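You operate a simulated robot arm through the tools that you are given. There is no shell and no other tool.

You run a simulated robot arm. Do the job below in one go: nothing can be reset, and whatever is moved stays where it is left.

## Task
The bobbin is overwound: turn the crank winder back to 10 turns.
Fine: dial to Low, brake off and guide in first, so that the wire runs back; then park the bobbin on tray N30.
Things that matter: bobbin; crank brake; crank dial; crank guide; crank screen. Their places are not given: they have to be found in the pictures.

Only the result counts: the job must be done as asked and must still hold three seconds after the hand-in. Knocking over, shifting, dropping, spilling or breaking anything else fails it.

## Robot
A 7-joint arm with a two-finger parallel gripper, fixed in place. Base frame: the origin is at the foot of the arm, x ahead of it, y to its left, z up; the work surface is at about z = 780. Units: mm, degrees, N and s.
With the tool pointing down near the work surface it reaches from about 340 to 740 mm from the base axis. Its first joint turns from -143.0 to 143.0 degrees. Payload 3 kg.
The TCP is the grasp point between the finger pads, 30 mm short of the fingertips. In the tool frame z runs along the fingers and y along their closing line. Largest opening 94 mm; finger width 28, thickness 10; the body of the gripper, 50 by 96 mm, starts 55 mm behind the TCP.
Orientation is told as [roll, pitch, yaw] about the base's x, y, z axes, in that order, counted from this pose: with the fingers straight down and closing along the base's y, the tool's x points along the base's -x, its y along +y and its z along -z.

## Interface
- The arm moves only by the tool arm_command. Its argument "plan" is a list of rows, each an object of numbers (a shift or turn left out is 0, a gripper value left out holds the last): "x", "y", "z": the shift along the tool's x, y, z in units of 40 mm (1.0 is 40 mm); "ax", "ay", "az": the turn, a rotation vector about the tool's x, y, z in units of 4 degrees (1.0 is 4 degrees); "claw": the closure in counts, from 0 (fully open) to 255 (shut). In form: [{"x": .., "y": .., "z": .., "ax": .., "ay": .., "az": .., "claw": ..}, ...]. A call has 1 to 20 rows; each row shifts and turns the commanded pose from where the row before left it, along the tool's axes as they then stand. A call with a number of a shift or a turn outside -1 to 1 is refused whole. Rows are played at 5 a second. More than 50 mm and 8.6 degrees between two rows, or a gripper value outside its range, and nothing of the call is played. Where a pose cannot be reached the arm comes as near as it can. A force on the tool above 90 N (or 10 N above the force at the start of the call, whichever is more), or a blocked arm, ends the call early, and 0.2 s more pass. Each finger travels about 45 mm/s and halts on what it meets, pressing with about 34 N; the grip force reading is that of the motor and also rises with nothing between the fingers. The clock runs only during rows and for 0.2 s after the last one: add rows that do not move to give the fingers time. The reply holds the time, the measured pose of the TCP, the force on the tool along the base axes, the opening and the grip force, in the units named above and with some noise, with the torque about the TCP (base axes, N m) and any sound that the robot's microphone picked up, and new pictures: "pictures" is both (left out), scene, wrist or none.
- Cameras (640 x 400 px; columns grow to the right, rows downward): "scene" is fixed at [34.9, 654.1, 1358.5]; the picture's right is [-0.57, -0.82, 0.00], its down [-0.54, 0.38, -0.75] and it looks along [0.62, -0.43, -0.66] (base axes); focal length 318 px, centre (320, 200). "wrist" rides on the gripper at [76, 14, -102] in the tool frame; the picture's right is [-0.18, 0.98, 0.00], its down [-0.75, -0.14, -0.64] and it looks along [-0.63, -0.12, 0.77] (tool axes); focal length 243 px, centre (320, 200).
- raise_lower(by): slides the trunk up (or, below 0, down) by that many mm; the arm rides with it, the base frame stays. It gives what a move gives, with no picture.
- pixel_to_xyz(camera, pixels): for up to 12 pixels [column, row] of the newest picture of that camera ("zoom" is the newest enlarged one), the place [x, y, z] in the base frame of the surface seen there, good to about 2 mm, but the place of the scene camera against the robot may be out by one fixed shift of up to 18 mm in any direction. The clock stands still meanwhile.
- close_up(camera, box): a new picture of the part [left, top, right, bottom] of that camera's present view, enlarged. The clock stands still meanwhile.
- hand_in(): hands the job in; it is judged then, once.

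Unless the task says otherwise, let go and move clear before handing in.

The tools are called by a JSON object that holds its "fn" and its "kwargs". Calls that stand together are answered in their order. arm_command: Moves the arm, as the interface text tells. Its arguments: {"type":"object","properties":{"plan":{"type":"array","items":{"type":"object","properties":{"x":{"type":"number"},"y":{"type":"number"},"z":{"type":"number"},"ax":{"type":"number"},"ay":{"type":"number"},"az":{"type":"number"},"claw":{"type":"number"}}}},"pictures":{"type":"string","enum":["both","scene","wrist","none"]}},"required":["plan"]} The other tools are called the same way: raise_lower (by) slides the trunk up or down; pixel_to_xyz (camera, pixels) gives the place of the surface under pixels of a picture; close_up (camera, box) takes an enlarged picture of a part of a camera's view; hand_in () hands the job in.

At the start:

```text
clock: 0.0
tool_pos: [376.5, 298.5, 1068.6]
tcp_rot: [-0.1, 0.1, 0.0]
wrist_force: [-1.3, 0.3, 0.2]
wrist_torque: [-0.02, -0.02, 0.0]
width: 94.2
grasp_force: 0.0
trunk travel left (down, up): [-150.0, 240.0]
```

scene: 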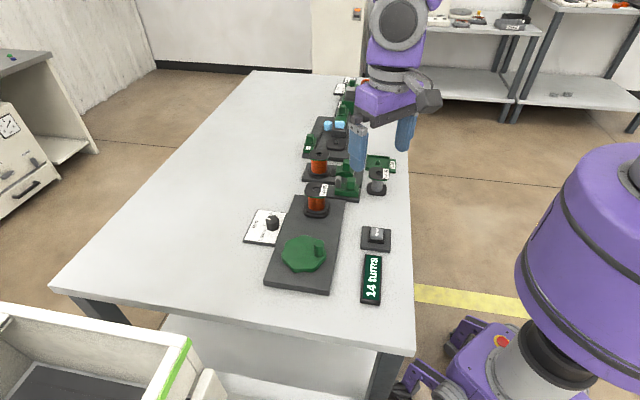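
wrist: 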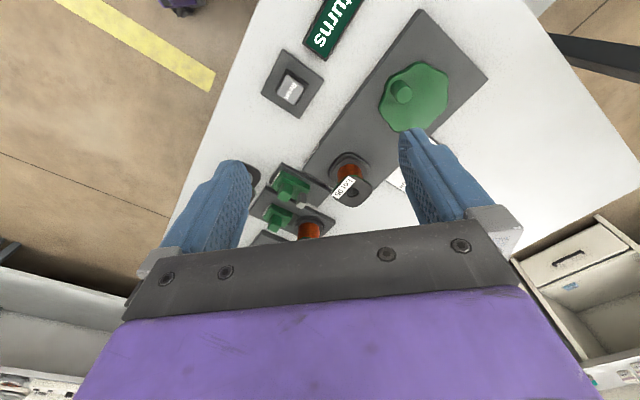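

The scene shows a screen reading "14 turns" at about (372,280), a green crank wheel at (303,253), a dial on a white plate near (268,225) and a switch near (376,238). I'll enlarge these areas before moving.

{"fn": "close_up", "kwargs": {"camera": "scene", "box": [230, 170, 420, 310]}}

{"fn": "close_up", "kwargs": {"camera": "scene", "box": [280, 70, 430, 210]}}

{"fn": "close_up", "kwargs": {"camera": "wrist", "box": [230, 0, 500, 250]}}

```text
2.86 times, centred on (325, 240) of scene
```

zoom: 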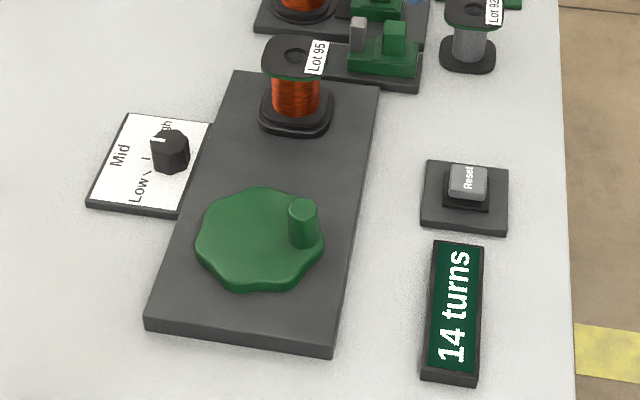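

```text
2.86 times, centred on (355, 140) of scene
```

zoom: 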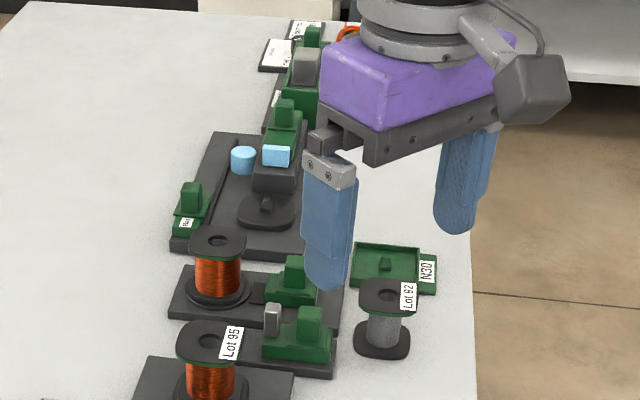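

```text
1.60 times, centred on (365, 125) of wrist
```

zoom: 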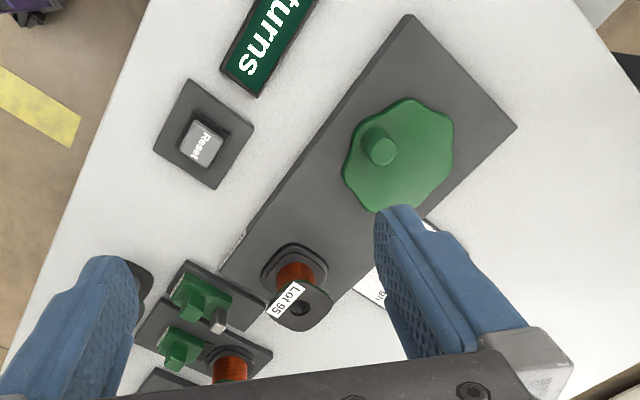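

The crank, reset button, dial and the bobbins are visible, but the gripper hides the area further back. I'll get positions for the parts I can see and then move the arm for a clearer view.

{"fn": "pixel_to_xyz", "kwargs": {"camera": "scene", "pixels": [[303, 253], [319, 243], [376, 231], [372, 280], [271, 222], [258, 232], [316, 187], [347, 180], [376, 174], [381, 162], [320, 155], [338, 145]]}}

{"fn": "pixel_to_xyz", "kwargs": {"camera": "wrist", "pixels": [[403, 90], [420, 105], [291, 88], [350, 160], [354, 192], [290, 182], [278, 212], [311, 178], [334, 20], [425, 12], [485, 78]]}}

```text
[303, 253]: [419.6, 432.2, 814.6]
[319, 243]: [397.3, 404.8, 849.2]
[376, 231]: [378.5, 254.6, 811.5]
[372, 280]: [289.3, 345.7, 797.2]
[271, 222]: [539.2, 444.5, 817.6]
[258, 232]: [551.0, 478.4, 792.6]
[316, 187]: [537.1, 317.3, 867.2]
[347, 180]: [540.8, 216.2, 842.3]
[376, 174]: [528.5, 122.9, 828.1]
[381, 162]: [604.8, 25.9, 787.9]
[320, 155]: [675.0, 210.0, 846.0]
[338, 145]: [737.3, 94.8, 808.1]
```

```text
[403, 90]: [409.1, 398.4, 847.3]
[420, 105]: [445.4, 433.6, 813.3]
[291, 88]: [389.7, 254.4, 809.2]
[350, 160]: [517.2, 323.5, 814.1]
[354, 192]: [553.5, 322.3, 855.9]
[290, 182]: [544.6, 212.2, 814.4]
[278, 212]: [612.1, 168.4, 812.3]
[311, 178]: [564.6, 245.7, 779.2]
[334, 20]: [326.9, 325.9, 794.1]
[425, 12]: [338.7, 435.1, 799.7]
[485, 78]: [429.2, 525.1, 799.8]
```

The scene camera appears offset by about (+11, -3, -2) from the wrist camera (reset button at wrist (291,88)). I'll move the arm toward -y at this height to clear the view of the devices and look at the tray side with the wrist camera.

{"fn": "arm_command", "kwargs": {"plan": [{"y": -1}, {"y": -1}, {"y": -1}, {"y": -1}, {"y": -1}]}}

```text
clock: 1.2
tool_pos: [374.6, 93.8, 1070.7]
tcp_rot: [0.1, 0.0, 0.0]
wrist_force: [0.6, 0.2, 0.1]
wrist_torque: [-0.02, -0.01, -0.01]
width: 93.9
grasp_force: 0.0
trunk travel left (down, up): [-150.0, 240.0]
```

scene: 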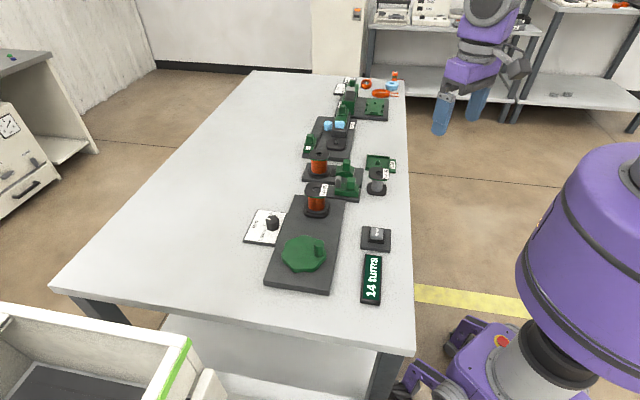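
wrist: 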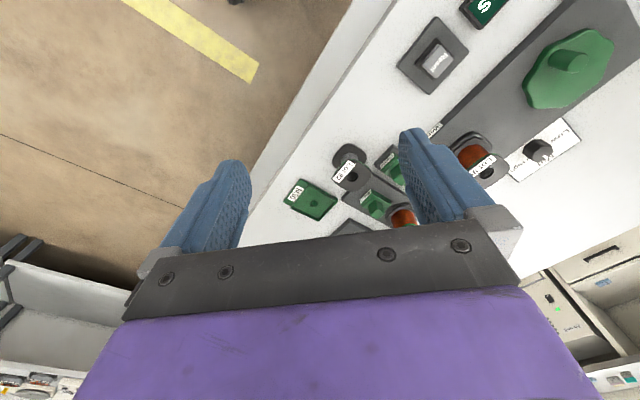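

{"fn": "close_up", "kwargs": {"camera": "scene", "box": [285, 130, 415, 215]}}

{"fn": "close_up", "kwargs": {"camera": "scene", "box": [295, 65, 415, 140]}}

{"fn": "close_up", "kwargs": {"camera": "wrist", "box": [270, 100, 590, 250]}}

```text
4.71 times, centred on (350, 172) of scene
```

zoom: 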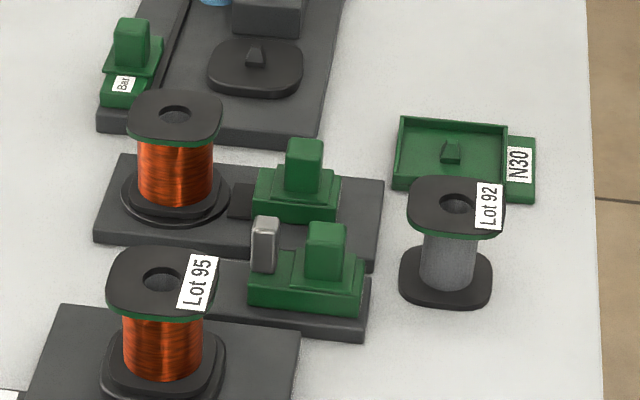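

```text
5.33 times, centred on (355, 102) of scene
```

zoom: 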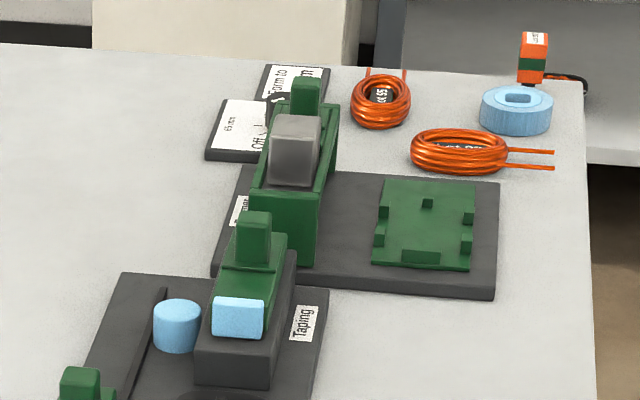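

```text
2.00 times, centred on (430, 175) of wrist
```

zoom: 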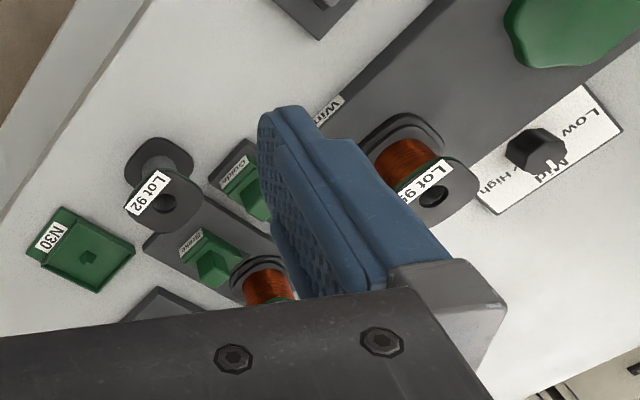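

The close-ups show labels "Guide" and "Brake" on the two green sliders beside the bobbins. Lot 95 sits on the winder and tray N30 is at scene (381,162). I'll move the wrist nearer to read the guide, brake and dial states.

{"fn": "arm_command", "kwargs": {"plan": [{"x": -0.48, "y": 0.61, "z": 0.46}, {"x": -0.48, "y": 0.61, "z": 0.46}, {"x": -0.48, "y": 0.61, "z": 0.46}, {"x": -0.48, "y": 0.61, "z": 0.46}, {"x": -0.48, "y": 0.61, "z": 0.46}, {"x": -0.48, "y": 0.61, "z": 0.46}]}}

{"fn": "close_up", "kwargs": {"camera": "wrist", "box": [220, 80, 420, 230]}}

```text
clock: 2.6
tool_pos: [491.3, 244.6, 958.9]
tcp_rot: [0.1, 0.0, -0.1]
wrist_force: [-0.1, 0.3, 0.2]
wrist_torque: [-0.01, 0.0, 0.0]
width: 93.9
grasp_force: 0.0
trunk travel left (down, up): [-150.0, 240.0]
```

scene: 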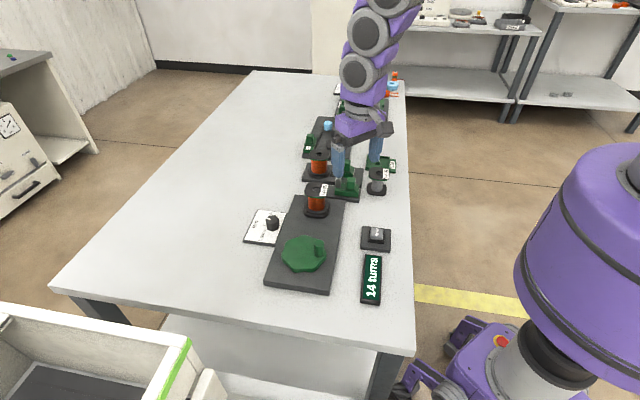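
wrist: 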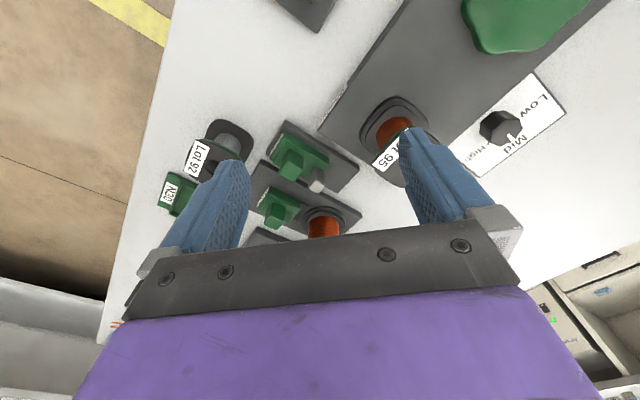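

```text
2.67 times, centred on (320, 155) of wrist
```

zoom: 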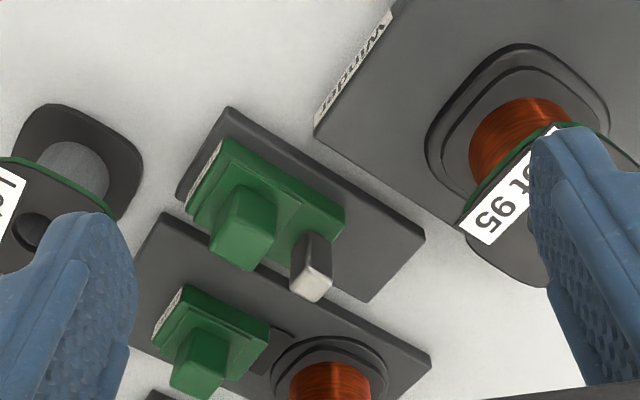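

The guide slider, at zoom (265,200), sits at the end of its plate away from the bobbin, so it looks out. I need a closer view of the brake, so I'll move over it.

{"fn": "arm_command", "kwargs": {"plan": [{"x": -0.9, "y": -0.5}, {"x": -0.9, "y": -0.5, "z": 0.2}], "pictures": "wrist"}}

{"fn": "close_up", "kwargs": {"camera": "wrist", "box": [230, 50, 430, 220]}}

```text
clock: 3.2
tool_pos: [561.3, 199.0, 953.0]
tcp_rot: [0.1, 0.1, -0.1]
wrist_force: [-0.3, -0.7, -1.0]
wrist_torque: [0.02, 0.02, -0.01]
width: 93.9
grasp_force: 0.1
trunk travel left (down, up): [-150.0, 240.0]
```

wrist: 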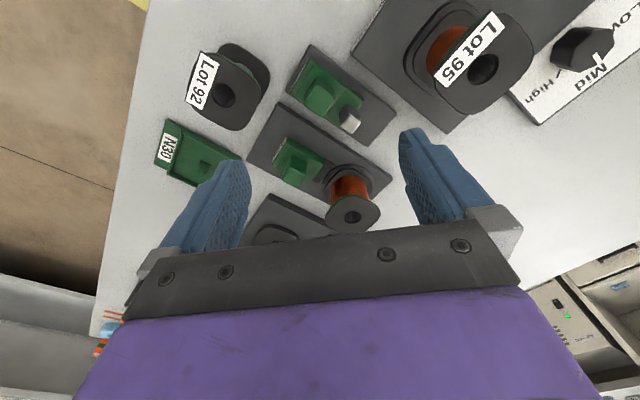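

```text
2.35 times, centred on (330, 135) of wrist
```

zoom: 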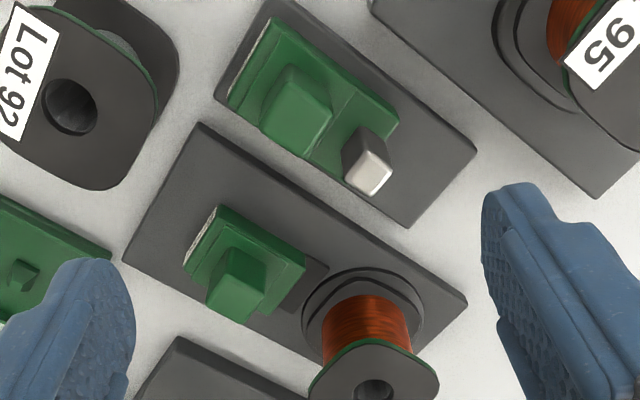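

The brake slider, at zoom (240,270), has its dark shoe reaching the supply spool's base, with free plate behind it, so the brake looks on. I'll measure both sliders, the plates and the spool.

{"fn": "pixel_to_xyz", "kwargs": {"camera": "zoom", "pixels": [[200, 125], [130, 255], [465, 300], [310, 265], [235, 255], [240, 285], [300, 80], [300, 130], [365, 175], [395, 120], [260, 90], [475, 155]]}}

{"fn": "pixel_to_xyz", "kwargs": {"camera": "zoom", "pixels": [[215, 208], [188, 255], [305, 250], [285, 310], [325, 260], [225, 305], [255, 265], [270, 285], [320, 300], [270, 18], [228, 100], [370, 330]]}}

{"fn": "close_up", "kwargs": {"camera": "wrist", "box": [260, 120, 380, 220]}}

{"fn": "close_up", "kwargs": {"camera": "wrist", "box": [500, 0, 640, 130]}}

```text
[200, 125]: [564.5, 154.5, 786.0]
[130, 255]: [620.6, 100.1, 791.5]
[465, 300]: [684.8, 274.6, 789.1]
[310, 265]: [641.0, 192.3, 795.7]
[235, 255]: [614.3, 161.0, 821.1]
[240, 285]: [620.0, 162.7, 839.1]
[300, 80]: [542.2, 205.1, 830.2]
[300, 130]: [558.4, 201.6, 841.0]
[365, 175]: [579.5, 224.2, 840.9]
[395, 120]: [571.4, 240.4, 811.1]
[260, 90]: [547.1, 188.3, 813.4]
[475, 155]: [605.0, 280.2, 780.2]
```

```text
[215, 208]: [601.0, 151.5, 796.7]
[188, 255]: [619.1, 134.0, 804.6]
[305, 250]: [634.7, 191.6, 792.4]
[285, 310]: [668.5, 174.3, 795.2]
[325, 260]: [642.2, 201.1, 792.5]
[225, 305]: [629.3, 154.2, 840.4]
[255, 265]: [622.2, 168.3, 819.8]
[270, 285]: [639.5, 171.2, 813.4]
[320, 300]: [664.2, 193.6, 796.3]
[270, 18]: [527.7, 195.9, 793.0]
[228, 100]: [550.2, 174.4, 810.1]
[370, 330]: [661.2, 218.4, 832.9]
```

```text
4.00 times, centred on (320, 170) of wrist
```

zoom: 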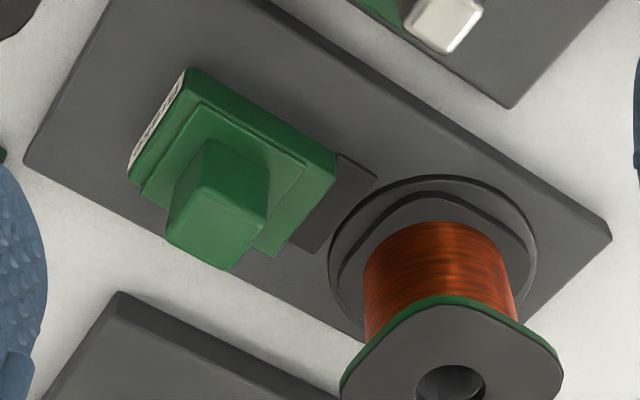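

```text
3.08 times, centred on (570, 65) of wrist
```

zoom: 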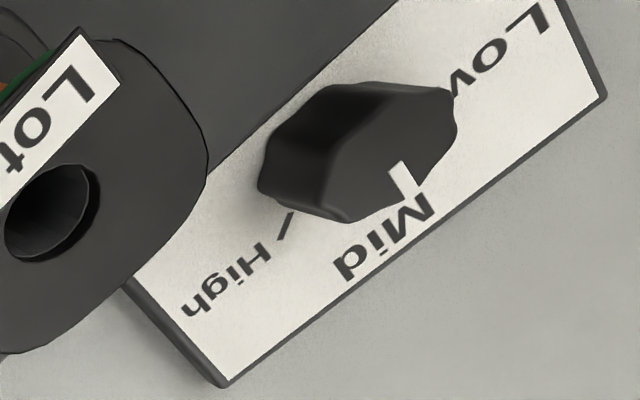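

The dial pointer is at Mid, with Low reached by turning it counterclockwise seen from above. I'll move above the dial and crank for an accurate look.

{"fn": "arm_command", "kwargs": {"plan": [{"x": 0.236, "y": 0.957}, {"x": 0.236, "y": 0.957}, {"x": 0.236, "y": 0.957}, {"x": 0.236, "y": 0.957}, {"x": 0.236, "y": 0.957}, {"x": 0.236, "y": 0.957}, {"x": 0.236, "y": 0.957}], "pictures": "both"}}

{"fn": "close_up", "kwargs": {"camera": "wrist", "box": [240, 80, 420, 220]}}

```text
clock: 4.8
tool_pos: [496.5, 471.9, 950.2]
tcp_rot: [-0.1, 0.2, -0.1]
wrist_force: [0.1, -0.2, 0.1]
wrist_torque: [0.05, 0.0, 0.0]
width: 94.1
grasp_force: 0.0
trunk travel left (down, up): [-150.0, 240.0]
```

scene: 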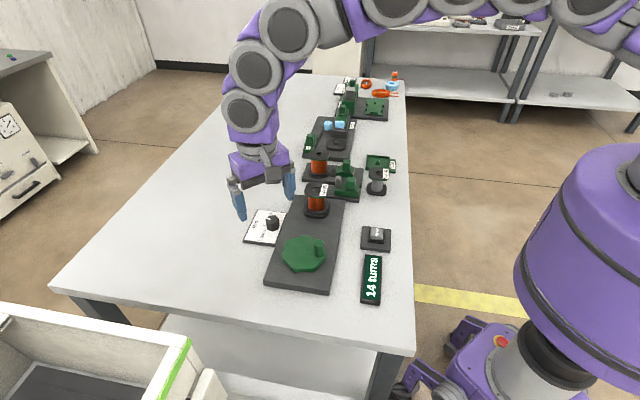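
wrist: 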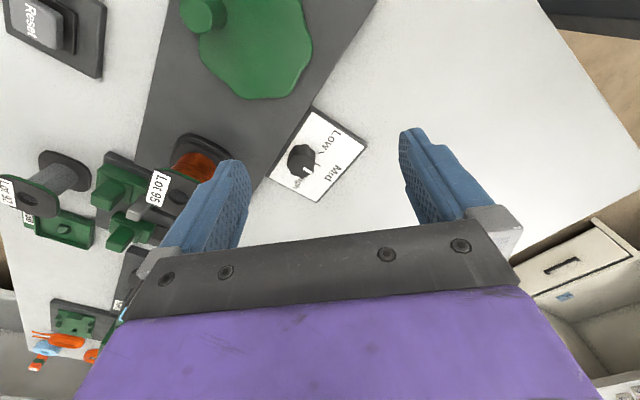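

```text
2.86 times, centred on (330, 150) of wrist
```

zoom: 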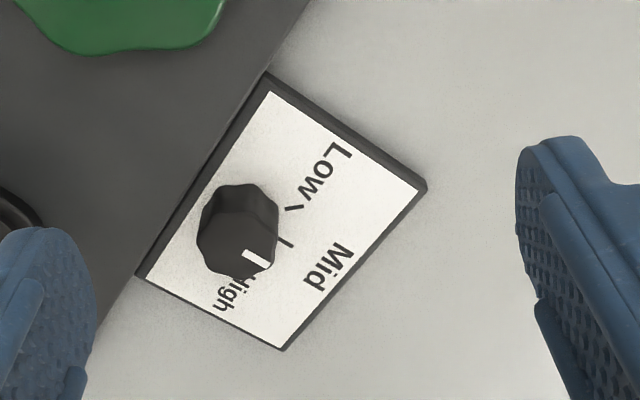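

The Low tick is at zoom (293,209), the Mid tick at (280,242) and the pointer at (262,258). I'll measure the ticks, the knob top and the pointer.

{"fn": "pixel_to_xyz", "kwargs": {"camera": "zoom", "pixels": [[293, 209], [280, 242], [246, 254], [270, 264], [200, 240], [213, 268], [240, 278], [277, 230], [238, 258], [268, 80], [428, 185], [283, 345]]}}

{"fn": "pixel_to_xyz", "kwargs": {"camera": "zoom", "pixels": [[138, 272], [205, 200], [235, 187], [275, 205], [340, 170], [330, 265], [225, 295], [225, 240]]}}

{"fn": "close_up", "kwargs": {"camera": "wrist", "box": [270, 125, 350, 190]}}

{"fn": "close_up", "kwargs": {"camera": "scene", "box": [235, 195, 295, 255]}}

```text
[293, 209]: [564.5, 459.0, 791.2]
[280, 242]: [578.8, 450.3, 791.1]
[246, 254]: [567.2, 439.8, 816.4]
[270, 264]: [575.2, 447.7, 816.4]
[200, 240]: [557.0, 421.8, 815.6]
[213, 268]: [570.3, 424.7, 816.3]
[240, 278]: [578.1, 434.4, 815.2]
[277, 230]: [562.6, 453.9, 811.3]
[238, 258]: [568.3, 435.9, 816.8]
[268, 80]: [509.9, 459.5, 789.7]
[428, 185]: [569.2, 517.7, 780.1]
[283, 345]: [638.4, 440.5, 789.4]
```

```text
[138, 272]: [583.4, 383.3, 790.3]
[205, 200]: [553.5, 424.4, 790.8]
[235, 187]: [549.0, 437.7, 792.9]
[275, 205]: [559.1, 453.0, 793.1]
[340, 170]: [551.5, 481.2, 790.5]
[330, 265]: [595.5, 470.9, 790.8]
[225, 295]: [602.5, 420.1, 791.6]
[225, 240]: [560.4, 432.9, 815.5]
```

```text
6.15 times, centred on (310, 158) of wrist
```

zoom: 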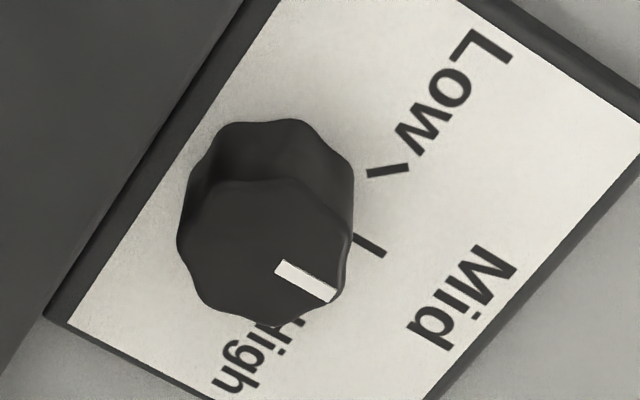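

```text
6.67 times, centred on (265, 225) of scene
```

zoom: 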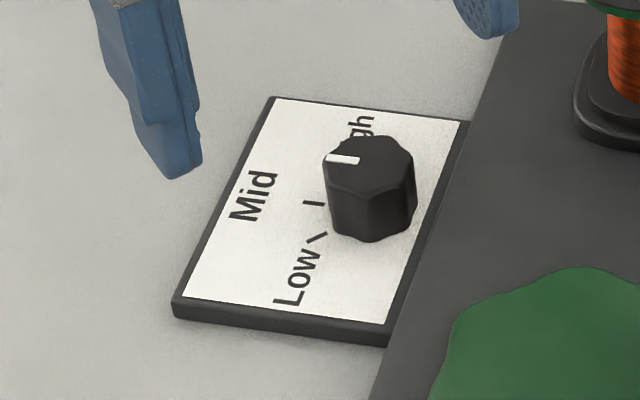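

Pointer and Mid tick both run at about 45° in base axes, and the Low tick is roughly 45° further counterclockwise. I'll retake the zoom on the wrist and measure the tick ends.

{"fn": "close_up", "kwargs": {"camera": "wrist", "box": [270, 125, 350, 190]}}

{"fn": "pixel_to_xyz", "kwargs": {"camera": "zoom", "pixels": [[367, 174], [408, 167], [357, 239], [384, 254], [280, 267], [332, 294], [180, 245], [350, 250], [285, 322], [215, 305], [270, 182], [330, 205]]}}

```text
6.15 times, centred on (310, 158) of wrist
```

zoom: 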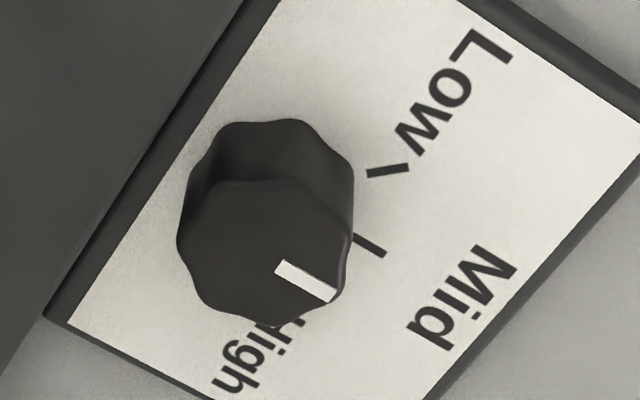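

```text
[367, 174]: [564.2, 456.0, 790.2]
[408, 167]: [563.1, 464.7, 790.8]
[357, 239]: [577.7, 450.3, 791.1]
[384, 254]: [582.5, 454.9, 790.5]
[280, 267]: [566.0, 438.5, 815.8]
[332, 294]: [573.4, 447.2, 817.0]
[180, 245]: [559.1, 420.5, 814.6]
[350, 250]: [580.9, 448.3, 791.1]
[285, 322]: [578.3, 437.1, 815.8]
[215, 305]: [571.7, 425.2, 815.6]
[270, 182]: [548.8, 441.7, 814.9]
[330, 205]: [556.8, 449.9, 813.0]
```

The dial centre is about (564,437) with its top at z 816, radius about 15. Low is roughly 48° counterclockwise from Mid. I'll move over the dial and lower the open fingers around it.

{"fn": "arm_command", "kwargs": {"plan": [{"x": -0.83, "y": -0.45}, {"x": -0.83, "y": -0.45}, {"z": 0.9}, {"z": 0.9}, {}]}}

{"fn": "close_up", "kwargs": {"camera": "scene", "box": [215, 160, 335, 260]}}

```text
clock: 6.0
tool_pos: [562.6, 433.8, 880.2]
tcp_rot: [0.1, 0.0, 0.0]
wrist_force: [0.5, 0.5, -0.1]
wrist_torque: [-0.01, 0.0, 0.02]
width: 93.9
grasp_force: 0.1
trunk travel left (down, up): [-150.0, 240.0]
```

scene: 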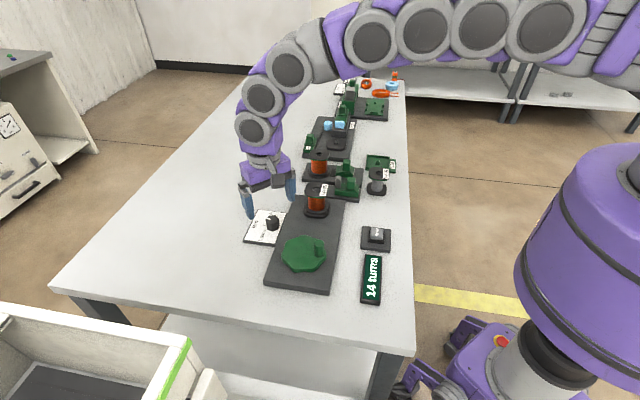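
wrist: 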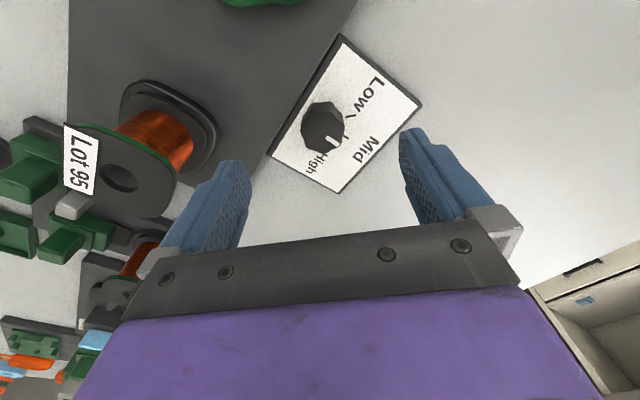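

```text
4.00 times, centred on (275, 210) of scene
```

zoom: 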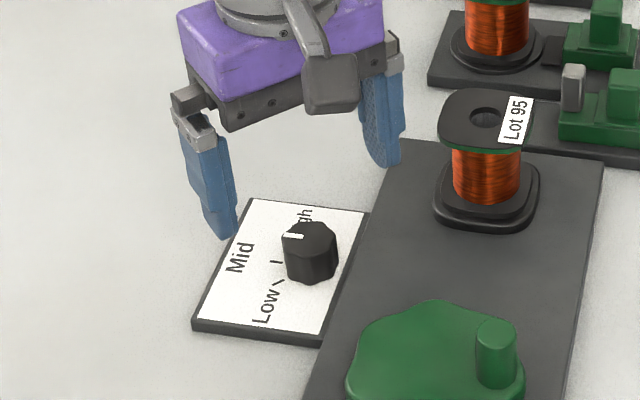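

Both fingers straddle the dial (wrist (322,125)). I'll recheck its centre from this closer view.

{"fn": "close_up", "kwargs": {"camera": "wrist", "box": [280, 80, 380, 170]}}

{"fn": "pixel_to_xyz", "kwargs": {"camera": "wrist", "pixels": [[302, 125], [342, 130], [322, 150], [322, 130], [310, 145], [338, 145], [348, 114], [343, 133]]}}

```text
4.44 times, centred on (330, 125) of wrist
```

zoom: 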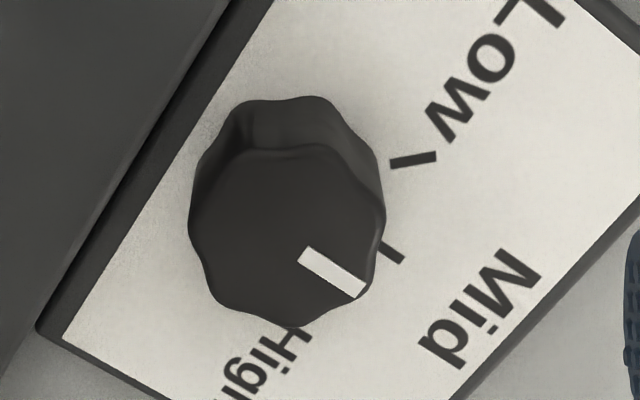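

```text
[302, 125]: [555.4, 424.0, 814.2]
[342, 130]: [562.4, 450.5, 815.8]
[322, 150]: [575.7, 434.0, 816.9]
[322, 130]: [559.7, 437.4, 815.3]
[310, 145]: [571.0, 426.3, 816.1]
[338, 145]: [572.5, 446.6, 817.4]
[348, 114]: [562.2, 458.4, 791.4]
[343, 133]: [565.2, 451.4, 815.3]
```

The dial centre is (562.5,437), directly under the TCP. I'll go down to z about 836 and close on the dial.

{"fn": "arm_command", "kwargs": {"plan": [{"z": 0.53, "claw": 0}, {"z": 0.52}, {"claw": 255}, {}, {}, {}, {}]}}

```text
clock: 7.6
tool_pos: [564.0, 436.6, 837.5]
tcp_rot: [0.0, 0.0, 0.0]
wrist_force: [0.8, 6.7, 0.5]
wrist_torque: [0.17, -0.08, 0.01]
width: 31.3
grasp_force: 39.7
trunk travel left (down, up): [-150.0, 240.0]
```

scene: 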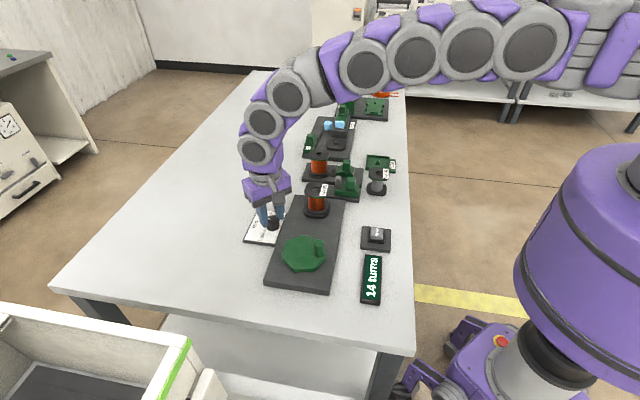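
wrist: 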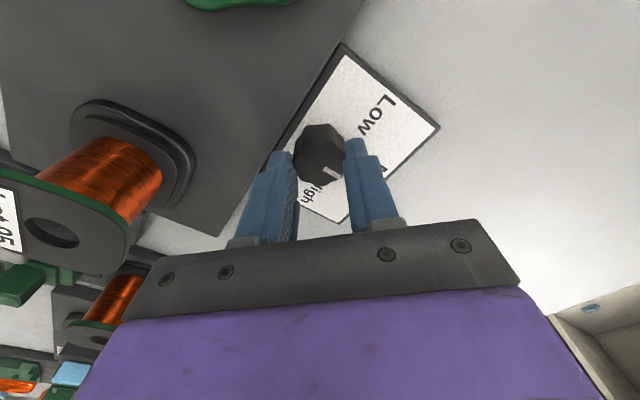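

The gripper holds the dial at 31 mm width. I'll turn it 16° counterclockwise first to confirm the sign.

{"fn": "arm_command", "kwargs": {"plan": [{"az": -1}, {"az": -1}, {"az": -1}, {"az": -1}, {}], "pictures": "wrist"}}

```text
clock: 8.8
tool_pos: [563.3, 435.9, 836.8]
tcp_rot: [0.0, -0.2, 16.1]
wrist_force: [4.5, 13.8, 4.6]
wrist_torque: [0.41, -0.24, -0.01]
width: 31.4
grasp_force: 45.0
trunk travel left (down, up): [-150.0, 240.0]
```

wrist: 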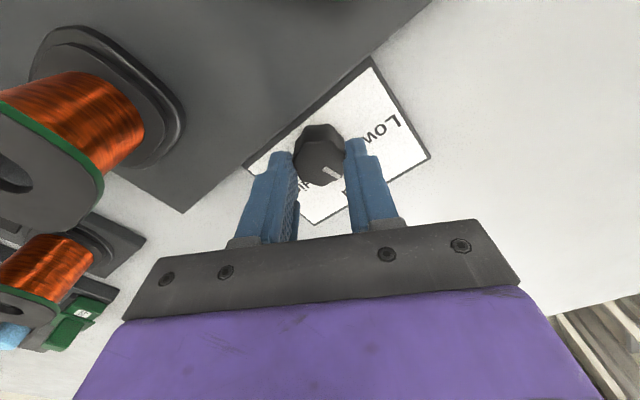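

The yaw reads 16° and the pointer turned with the gripper. I'll turn another 32° to reach about 48° in all.

{"fn": "arm_command", "kwargs": {"plan": [{"az": -1}, {"az": -1}, {"az": -1}, {"az": -1}, {"az": -1}, {"az": -1}, {"az": -1}, {"az": -1}, {}]}}

{"fn": "close_up", "kwargs": {"camera": "wrist", "box": [270, 90, 390, 190]}}

{"fn": "close_up", "kwargs": {"camera": "scene", "box": [230, 190, 310, 255]}}

```text
clock: 10.8
tool_pos: [562.6, 435.5, 837.0]
tcp_rot: [0.0, 0.1, 48.0]
wrist_force: [2.5, 20.5, 13.4]
wrist_torque: [-0.21, 0.45, -0.04]
width: 31.1
grasp_force: 45.4
trunk travel left (down, up): [-150.0, 240.0]
```

scene: 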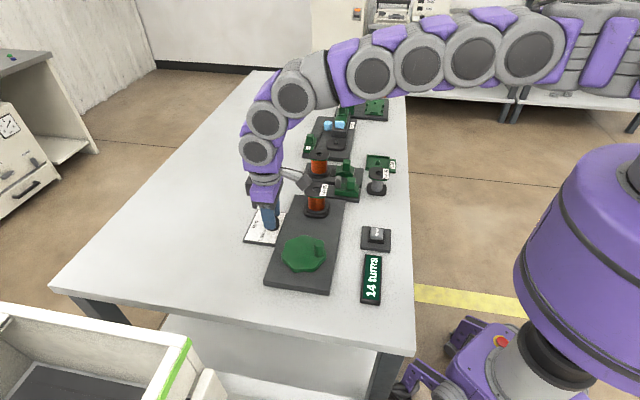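
wrist: 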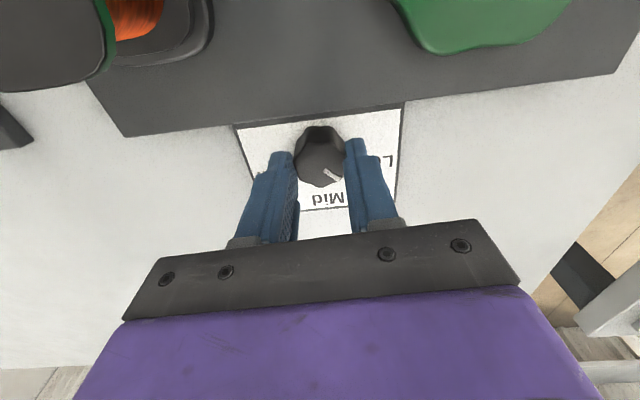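

```text
4.00 times, centred on (330, 140) of wrist
```

zoom: 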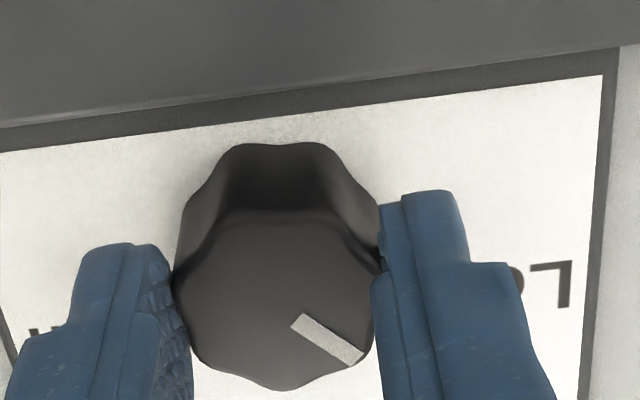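

```text
6.15 times, centred on (270, 222) of scene
```

zoom: 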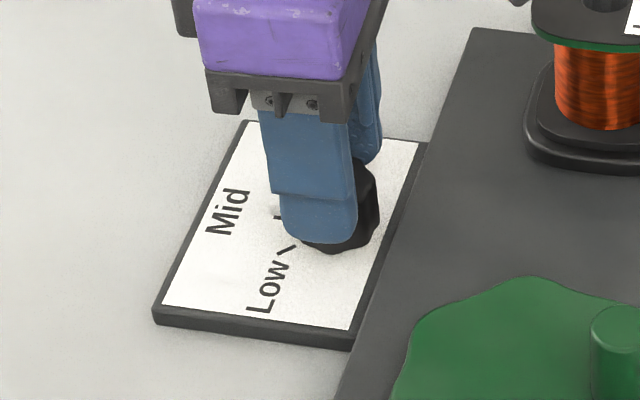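

The gripper has turned 48°. I'll open, lift clear and check where the pointer sits relative to the Low tick.

{"fn": "arm_command", "kwargs": {"plan": [{"claw": 0}, {}, {}, {}, {"z": -0.7}, {"z": -0.7}, {"z": -0.7}, {}]}}

{"fn": "close_up", "kwargs": {"camera": "wrist", "box": [270, 80, 390, 180]}}

```text
clock: 12.6
tool_pos: [561.5, 433.6, 921.3]
tcp_rot: [0.0, 0.0, 48.0]
wrist_force: [0.5, -0.8, 0.0]
wrist_torque: [0.01, 0.02, 0.02]
width: 94.2
grasp_force: 0.1
trunk travel left (down, up): [-150.0, 240.0]
```

scene: 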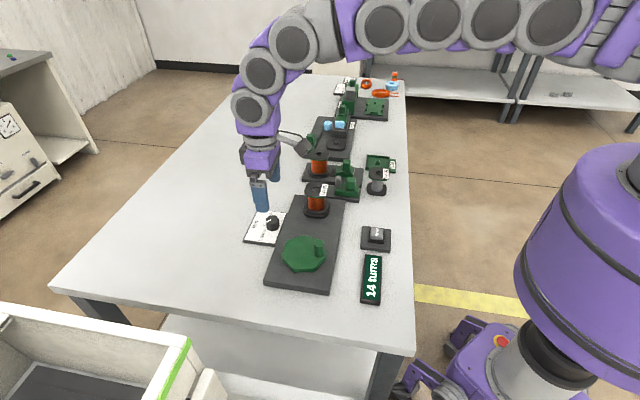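
wrist: 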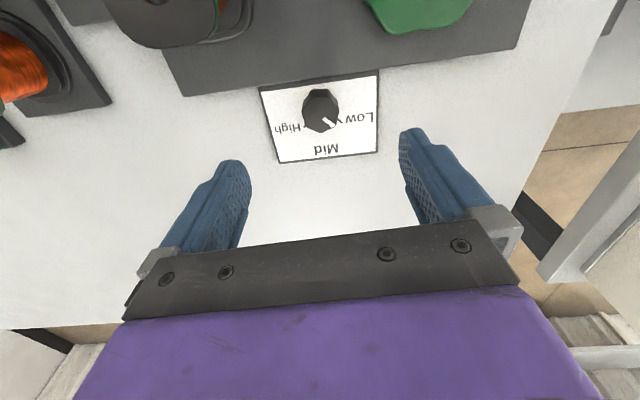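

```text
4.00 times, centred on (330, 130) of wrist
```

zoom: 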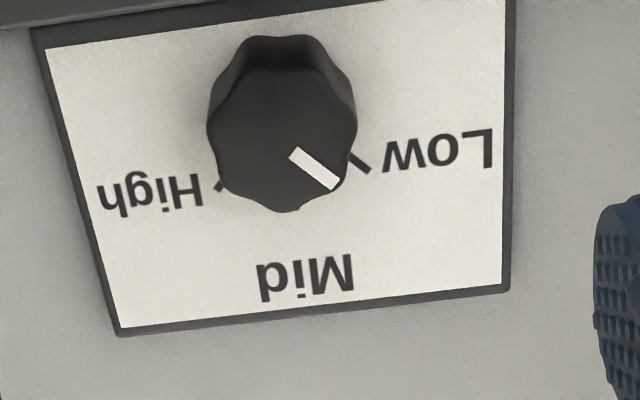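

The pointer (zoom (313,168)) now runs parallel to the Low tick (zoom (360,163)). I'll confirm the angle with measured points.

{"fn": "pixel_to_xyz", "kwargs": {"camera": "zoom", "pixels": [[294, 153], [336, 185], [350, 155], [369, 172], [224, 180], [215, 190], [208, 130], [356, 120], [285, 210], [280, 70], [312, 168]]}}

{"fn": "close_up", "kwargs": {"camera": "scene", "box": [240, 205, 300, 250]}}

```text
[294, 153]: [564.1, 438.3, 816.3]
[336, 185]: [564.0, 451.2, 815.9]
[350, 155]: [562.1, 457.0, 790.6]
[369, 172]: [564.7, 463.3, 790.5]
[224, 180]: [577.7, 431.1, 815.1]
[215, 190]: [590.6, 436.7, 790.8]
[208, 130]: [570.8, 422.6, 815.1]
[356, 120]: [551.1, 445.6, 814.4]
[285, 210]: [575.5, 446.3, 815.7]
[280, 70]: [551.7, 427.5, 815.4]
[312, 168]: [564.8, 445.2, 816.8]
```

```text
8.89 times, centred on (270, 228) of scene
```

zoom: 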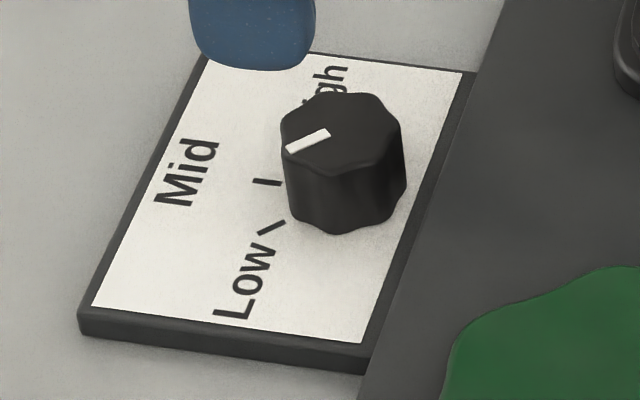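

The pointer reads 90° and the Low tick about 90°, so the dial is on Low. Next I'll move over to the brake at 45° yaw.

{"fn": "arm_command", "kwargs": {"plan": [{"az": 0.75, "z": -0.7}, {"x": 0.64, "y": -0.65}, {"x": 0.64, "y": -0.65}, {"x": 0.64, "y": -0.65}, {"x": 0.64, "y": -0.65}, {"x": 0.64, "y": -0.65}, {"x": 0.64, "y": -0.65}, {"x": 0.64, "y": -0.65}, {"x": 0.64, "y": -0.65}, {}]}}

{"fn": "close_up", "kwargs": {"camera": "wrist", "box": [230, 40, 430, 200]}}

```text
clock: 14.8
tool_pos: [565.3, 142.3, 948.5]
tcp_rot: [0.0, 0.0, 45.0]
wrist_force: [-0.1, 0.7, -0.2]
wrist_torque: [-0.02, -0.01, -0.01]
width: 93.9
grasp_force: 0.0
trunk travel left (down, up): [-150.0, 240.0]
```

scene: 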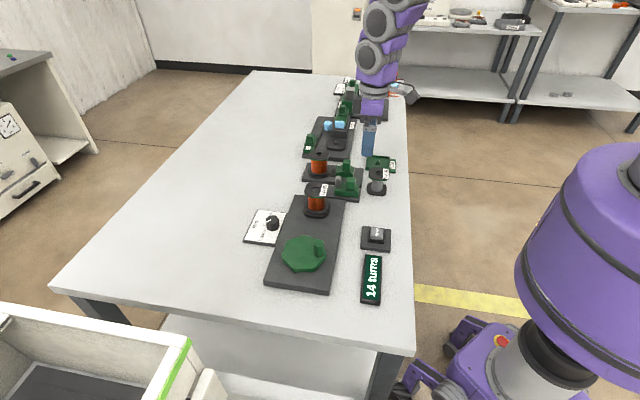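
wrist: 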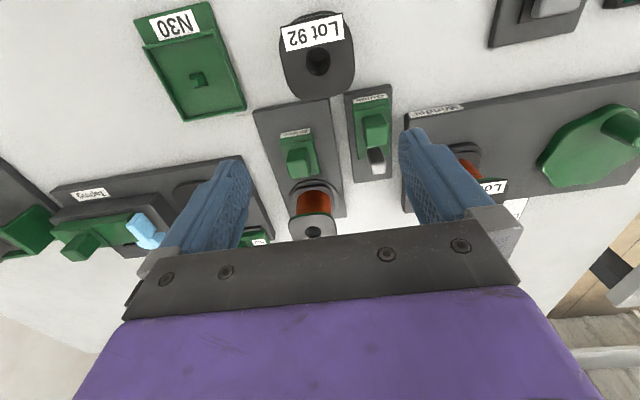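

```text
2.50 times, centred on (330, 120) of wrist
```

zoom: 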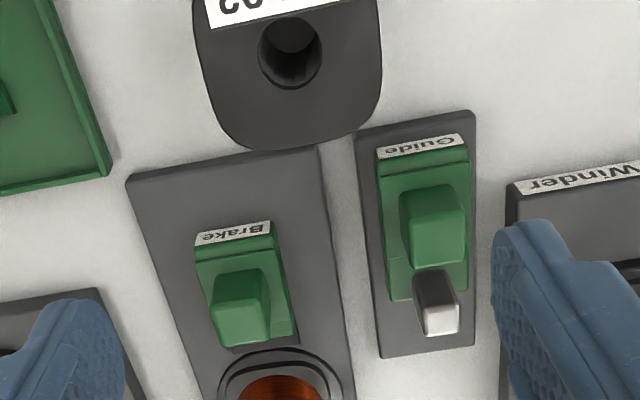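

The wrist view now lines up with the plates: the brake handle is at zoom (240,310), the guide handle at (435,225) and its post at (440,310). I'll measure the handles, slider ends and plate ends.

{"fn": "pixel_to_xyz", "kwargs": {"camera": "zoom", "pixels": [[222, 310], [268, 305], [242, 325], [225, 340], [268, 335], [240, 275], [235, 232], [127, 180], [318, 150], [285, 345], [200, 260], [222, 345]]}}

{"fn": "pixel_to_xyz", "kwargs": {"camera": "zoom", "pixels": [[412, 235], [465, 230], [438, 245], [412, 262], [462, 262], [430, 195], [420, 145], [360, 135], [472, 112], [380, 350], [470, 340], [440, 318]]}}

```text
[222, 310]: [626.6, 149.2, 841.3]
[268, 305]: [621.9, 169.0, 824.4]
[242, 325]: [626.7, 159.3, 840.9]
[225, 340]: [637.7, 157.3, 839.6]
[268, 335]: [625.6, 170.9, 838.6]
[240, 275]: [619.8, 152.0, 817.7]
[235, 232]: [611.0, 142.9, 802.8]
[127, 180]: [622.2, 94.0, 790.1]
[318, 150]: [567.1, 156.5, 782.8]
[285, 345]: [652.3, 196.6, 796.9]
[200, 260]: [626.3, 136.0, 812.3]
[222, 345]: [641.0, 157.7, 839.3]
```

```text
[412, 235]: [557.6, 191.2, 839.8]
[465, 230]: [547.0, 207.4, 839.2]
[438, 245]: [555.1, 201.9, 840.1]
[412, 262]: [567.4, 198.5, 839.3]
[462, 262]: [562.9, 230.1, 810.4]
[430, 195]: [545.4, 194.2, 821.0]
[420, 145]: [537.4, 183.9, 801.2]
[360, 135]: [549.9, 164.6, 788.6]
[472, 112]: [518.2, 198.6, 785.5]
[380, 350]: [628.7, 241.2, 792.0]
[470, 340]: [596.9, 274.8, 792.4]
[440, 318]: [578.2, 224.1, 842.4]
```

Both plates lie at about 44.5°. The brake handle centre is about (626,159) with top z 840, and the guide handle is at about (556,202). I'll go over the brake handle with partly closed fingers and check the alignment before lowering.

{"fn": "arm_command", "kwargs": {"plan": [{"x": -0.68, "y": -0.396, "claw": 90}, {"x": -0.68, "y": -0.396}, {"z": 0.8}, {"z": 0.8}, {}]}}

{"fn": "close_up", "kwargs": {"camera": "wrist", "box": [230, 60, 430, 210]}}

```text
clock: 16.0
tool_pos: [626.4, 159.9, 883.6]
tcp_rot: [0.0, 0.0, 45.0]
wrist_force: [-0.2, 0.4, 0.2]
wrist_torque: [0.0, 0.0, 0.01]
width: 61.0
grasp_force: 0.1
trunk travel left (down, up): [-150.0, 240.0]
```

scene: 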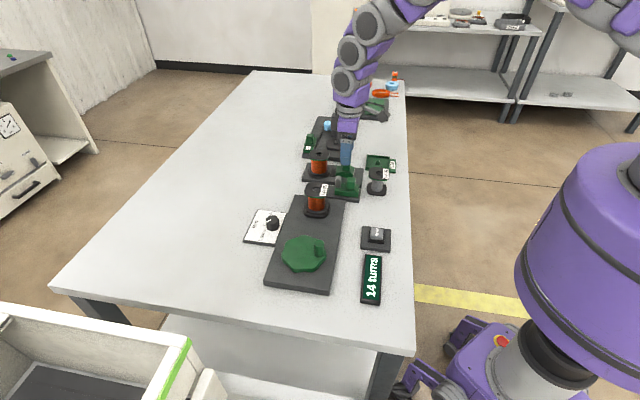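
wrist: 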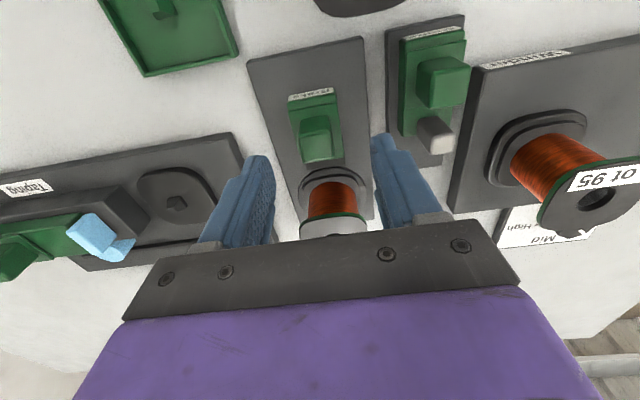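

```text
2.67 times, centred on (330, 135) of wrist
```

zoom: 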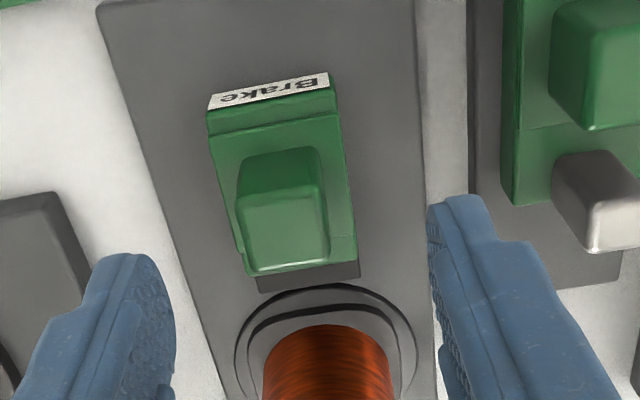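

The fingers straddle the brake handle (zoom (282,225)). I'll take its exact top centre from this view.

{"fn": "pixel_to_xyz", "kwargs": {"camera": "zoom", "pixels": [[240, 205], [323, 195], [242, 262], [325, 255], [282, 228], [262, 278], [358, 268], [258, 290], [230, 200], [335, 120], [98, 5], [412, 5]]}}

```text
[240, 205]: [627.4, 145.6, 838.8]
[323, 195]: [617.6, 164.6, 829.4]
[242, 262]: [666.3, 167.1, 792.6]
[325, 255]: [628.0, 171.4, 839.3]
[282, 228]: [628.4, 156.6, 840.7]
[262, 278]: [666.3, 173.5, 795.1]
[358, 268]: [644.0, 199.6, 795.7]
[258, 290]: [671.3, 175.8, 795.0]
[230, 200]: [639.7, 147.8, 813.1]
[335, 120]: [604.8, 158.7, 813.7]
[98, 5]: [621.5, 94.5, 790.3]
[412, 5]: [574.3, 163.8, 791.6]
```

The handle top centre is (628,157,840). I'll nudge 2 mm sideways, lower to z about 855 and grip the handle.

{"fn": "arm_command", "kwargs": {"plan": [{"y": -0.05, "z": 0.4}, {"z": 0.34}, {"claw": 255}, {}, {}, {}]}}

{"fn": "close_up", "kwargs": {"camera": "wrist", "box": [240, 60, 420, 220]}}

```text
clock: 17.4
tool_pos: [628.0, 157.9, 855.2]
tcp_rot: [0.0, 0.0, 45.0]
wrist_force: [-1.7, 1.8, 1.5]
wrist_torque: [-0.12, 0.2, -0.02]
width: 21.8
grasp_force: 45.1
trunk travel left (down, up): [-150.0, 240.0]
```

scene: 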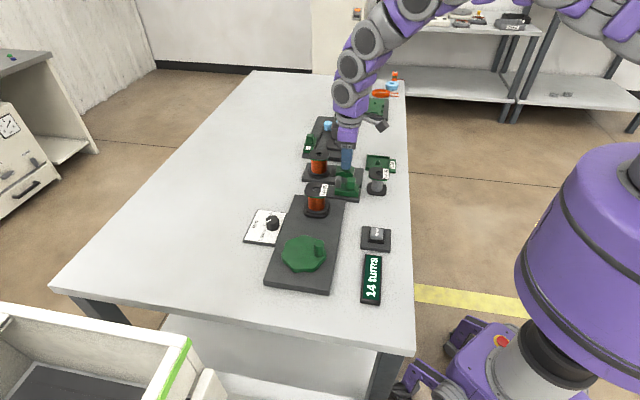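
wrist: 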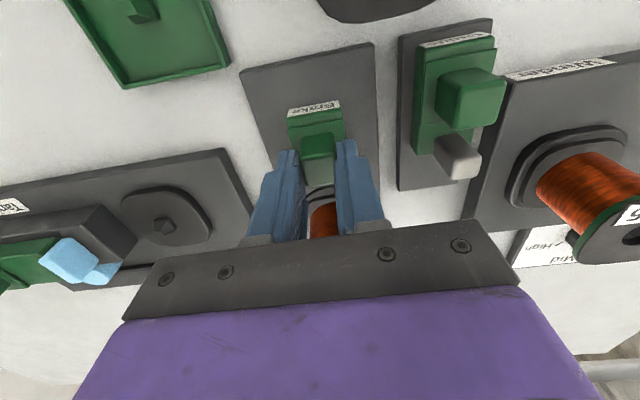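

```text
2.50 times, centred on (330, 140) of wrist
```

zoom: 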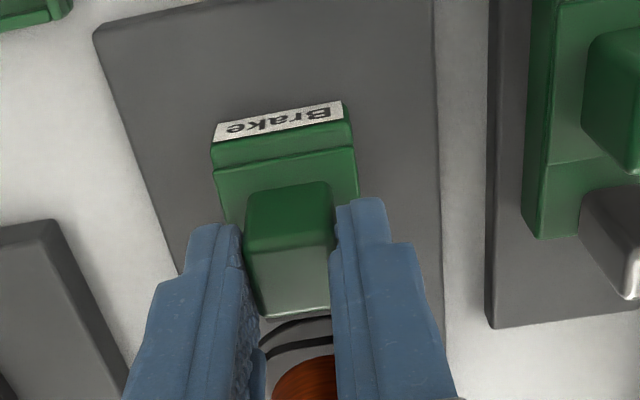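

The grip is firm at 21.8 mm. I'll slide the brake away from the spool (tool +x) in small steps and watch the force.

{"fn": "arm_command", "kwargs": {"plan": [{"x": 0.1}, {"x": 0.1}, {"x": 0.1}, {"x": 0.1}, {}], "pictures": "wrist"}}

{"fn": "close_up", "kwargs": {"camera": "wrist", "box": [240, 40, 420, 220]}}

```text
clock: 18.6
tool_pos: [615.5, 147.1, 854.8]
tcp_rot: [-0.1, 0.0, 45.0]
wrist_force: [1.1, -1.3, -5.7]
wrist_torque: [0.06, -0.48, 0.1]
width: 21.8
grasp_force: 44.9
trunk travel left (down, up): [-150.0, 240.0]
```

wrist: 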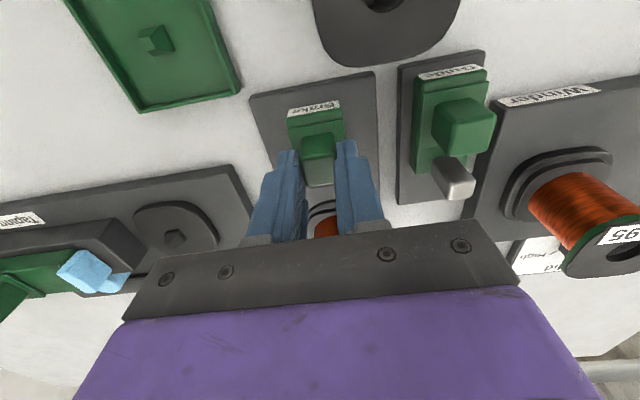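

```text
2.22 times, centred on (330, 130) of wrist
```

zoom: 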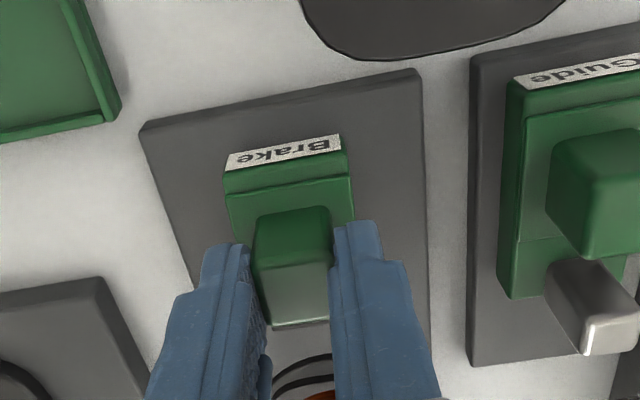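

The slider moved about 16 mm with almost no resistance. I'll continue in small steps until it meets its stop.

{"fn": "arm_command", "kwargs": {"plan": [{"x": 0.08}, {"x": 0.08}, {}], "pictures": "none"}}

{"fn": "arm_command", "kwargs": {"plan": [{"x": 0.08}, {"x": 0.08}, {}], "pictures": "wrist"}}

```text
clock: 19.4
tool_pos: [611.2, 141.1, 855.4]
tcp_rot: [0.1, 0.1, 45.0]
wrist_force: [-2.4, 4.1, -8.4]
wrist_torque: [1.04, -0.77, -0.05]
width: 21.9
grasp_force: 44.8
trunk travel left (down, up): [-150.0, 240.0]
```

```text
clock: 20.2
tool_pos: [610.7, 139.6, 855.9]
tcp_rot: [0.0, -0.1, 45.1]
wrist_force: [24.3, 25.4, -18.1]
wrist_torque: [0.88, -0.55, -0.05]
width: 21.6
grasp_force: 44.8
trunk travel left (down, up): [-150.0, 240.0]
```

wrist: 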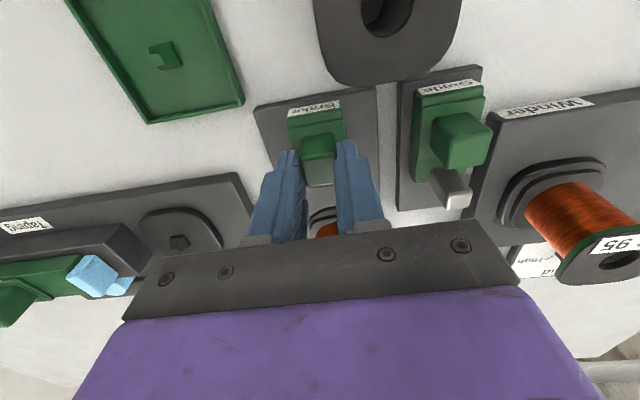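

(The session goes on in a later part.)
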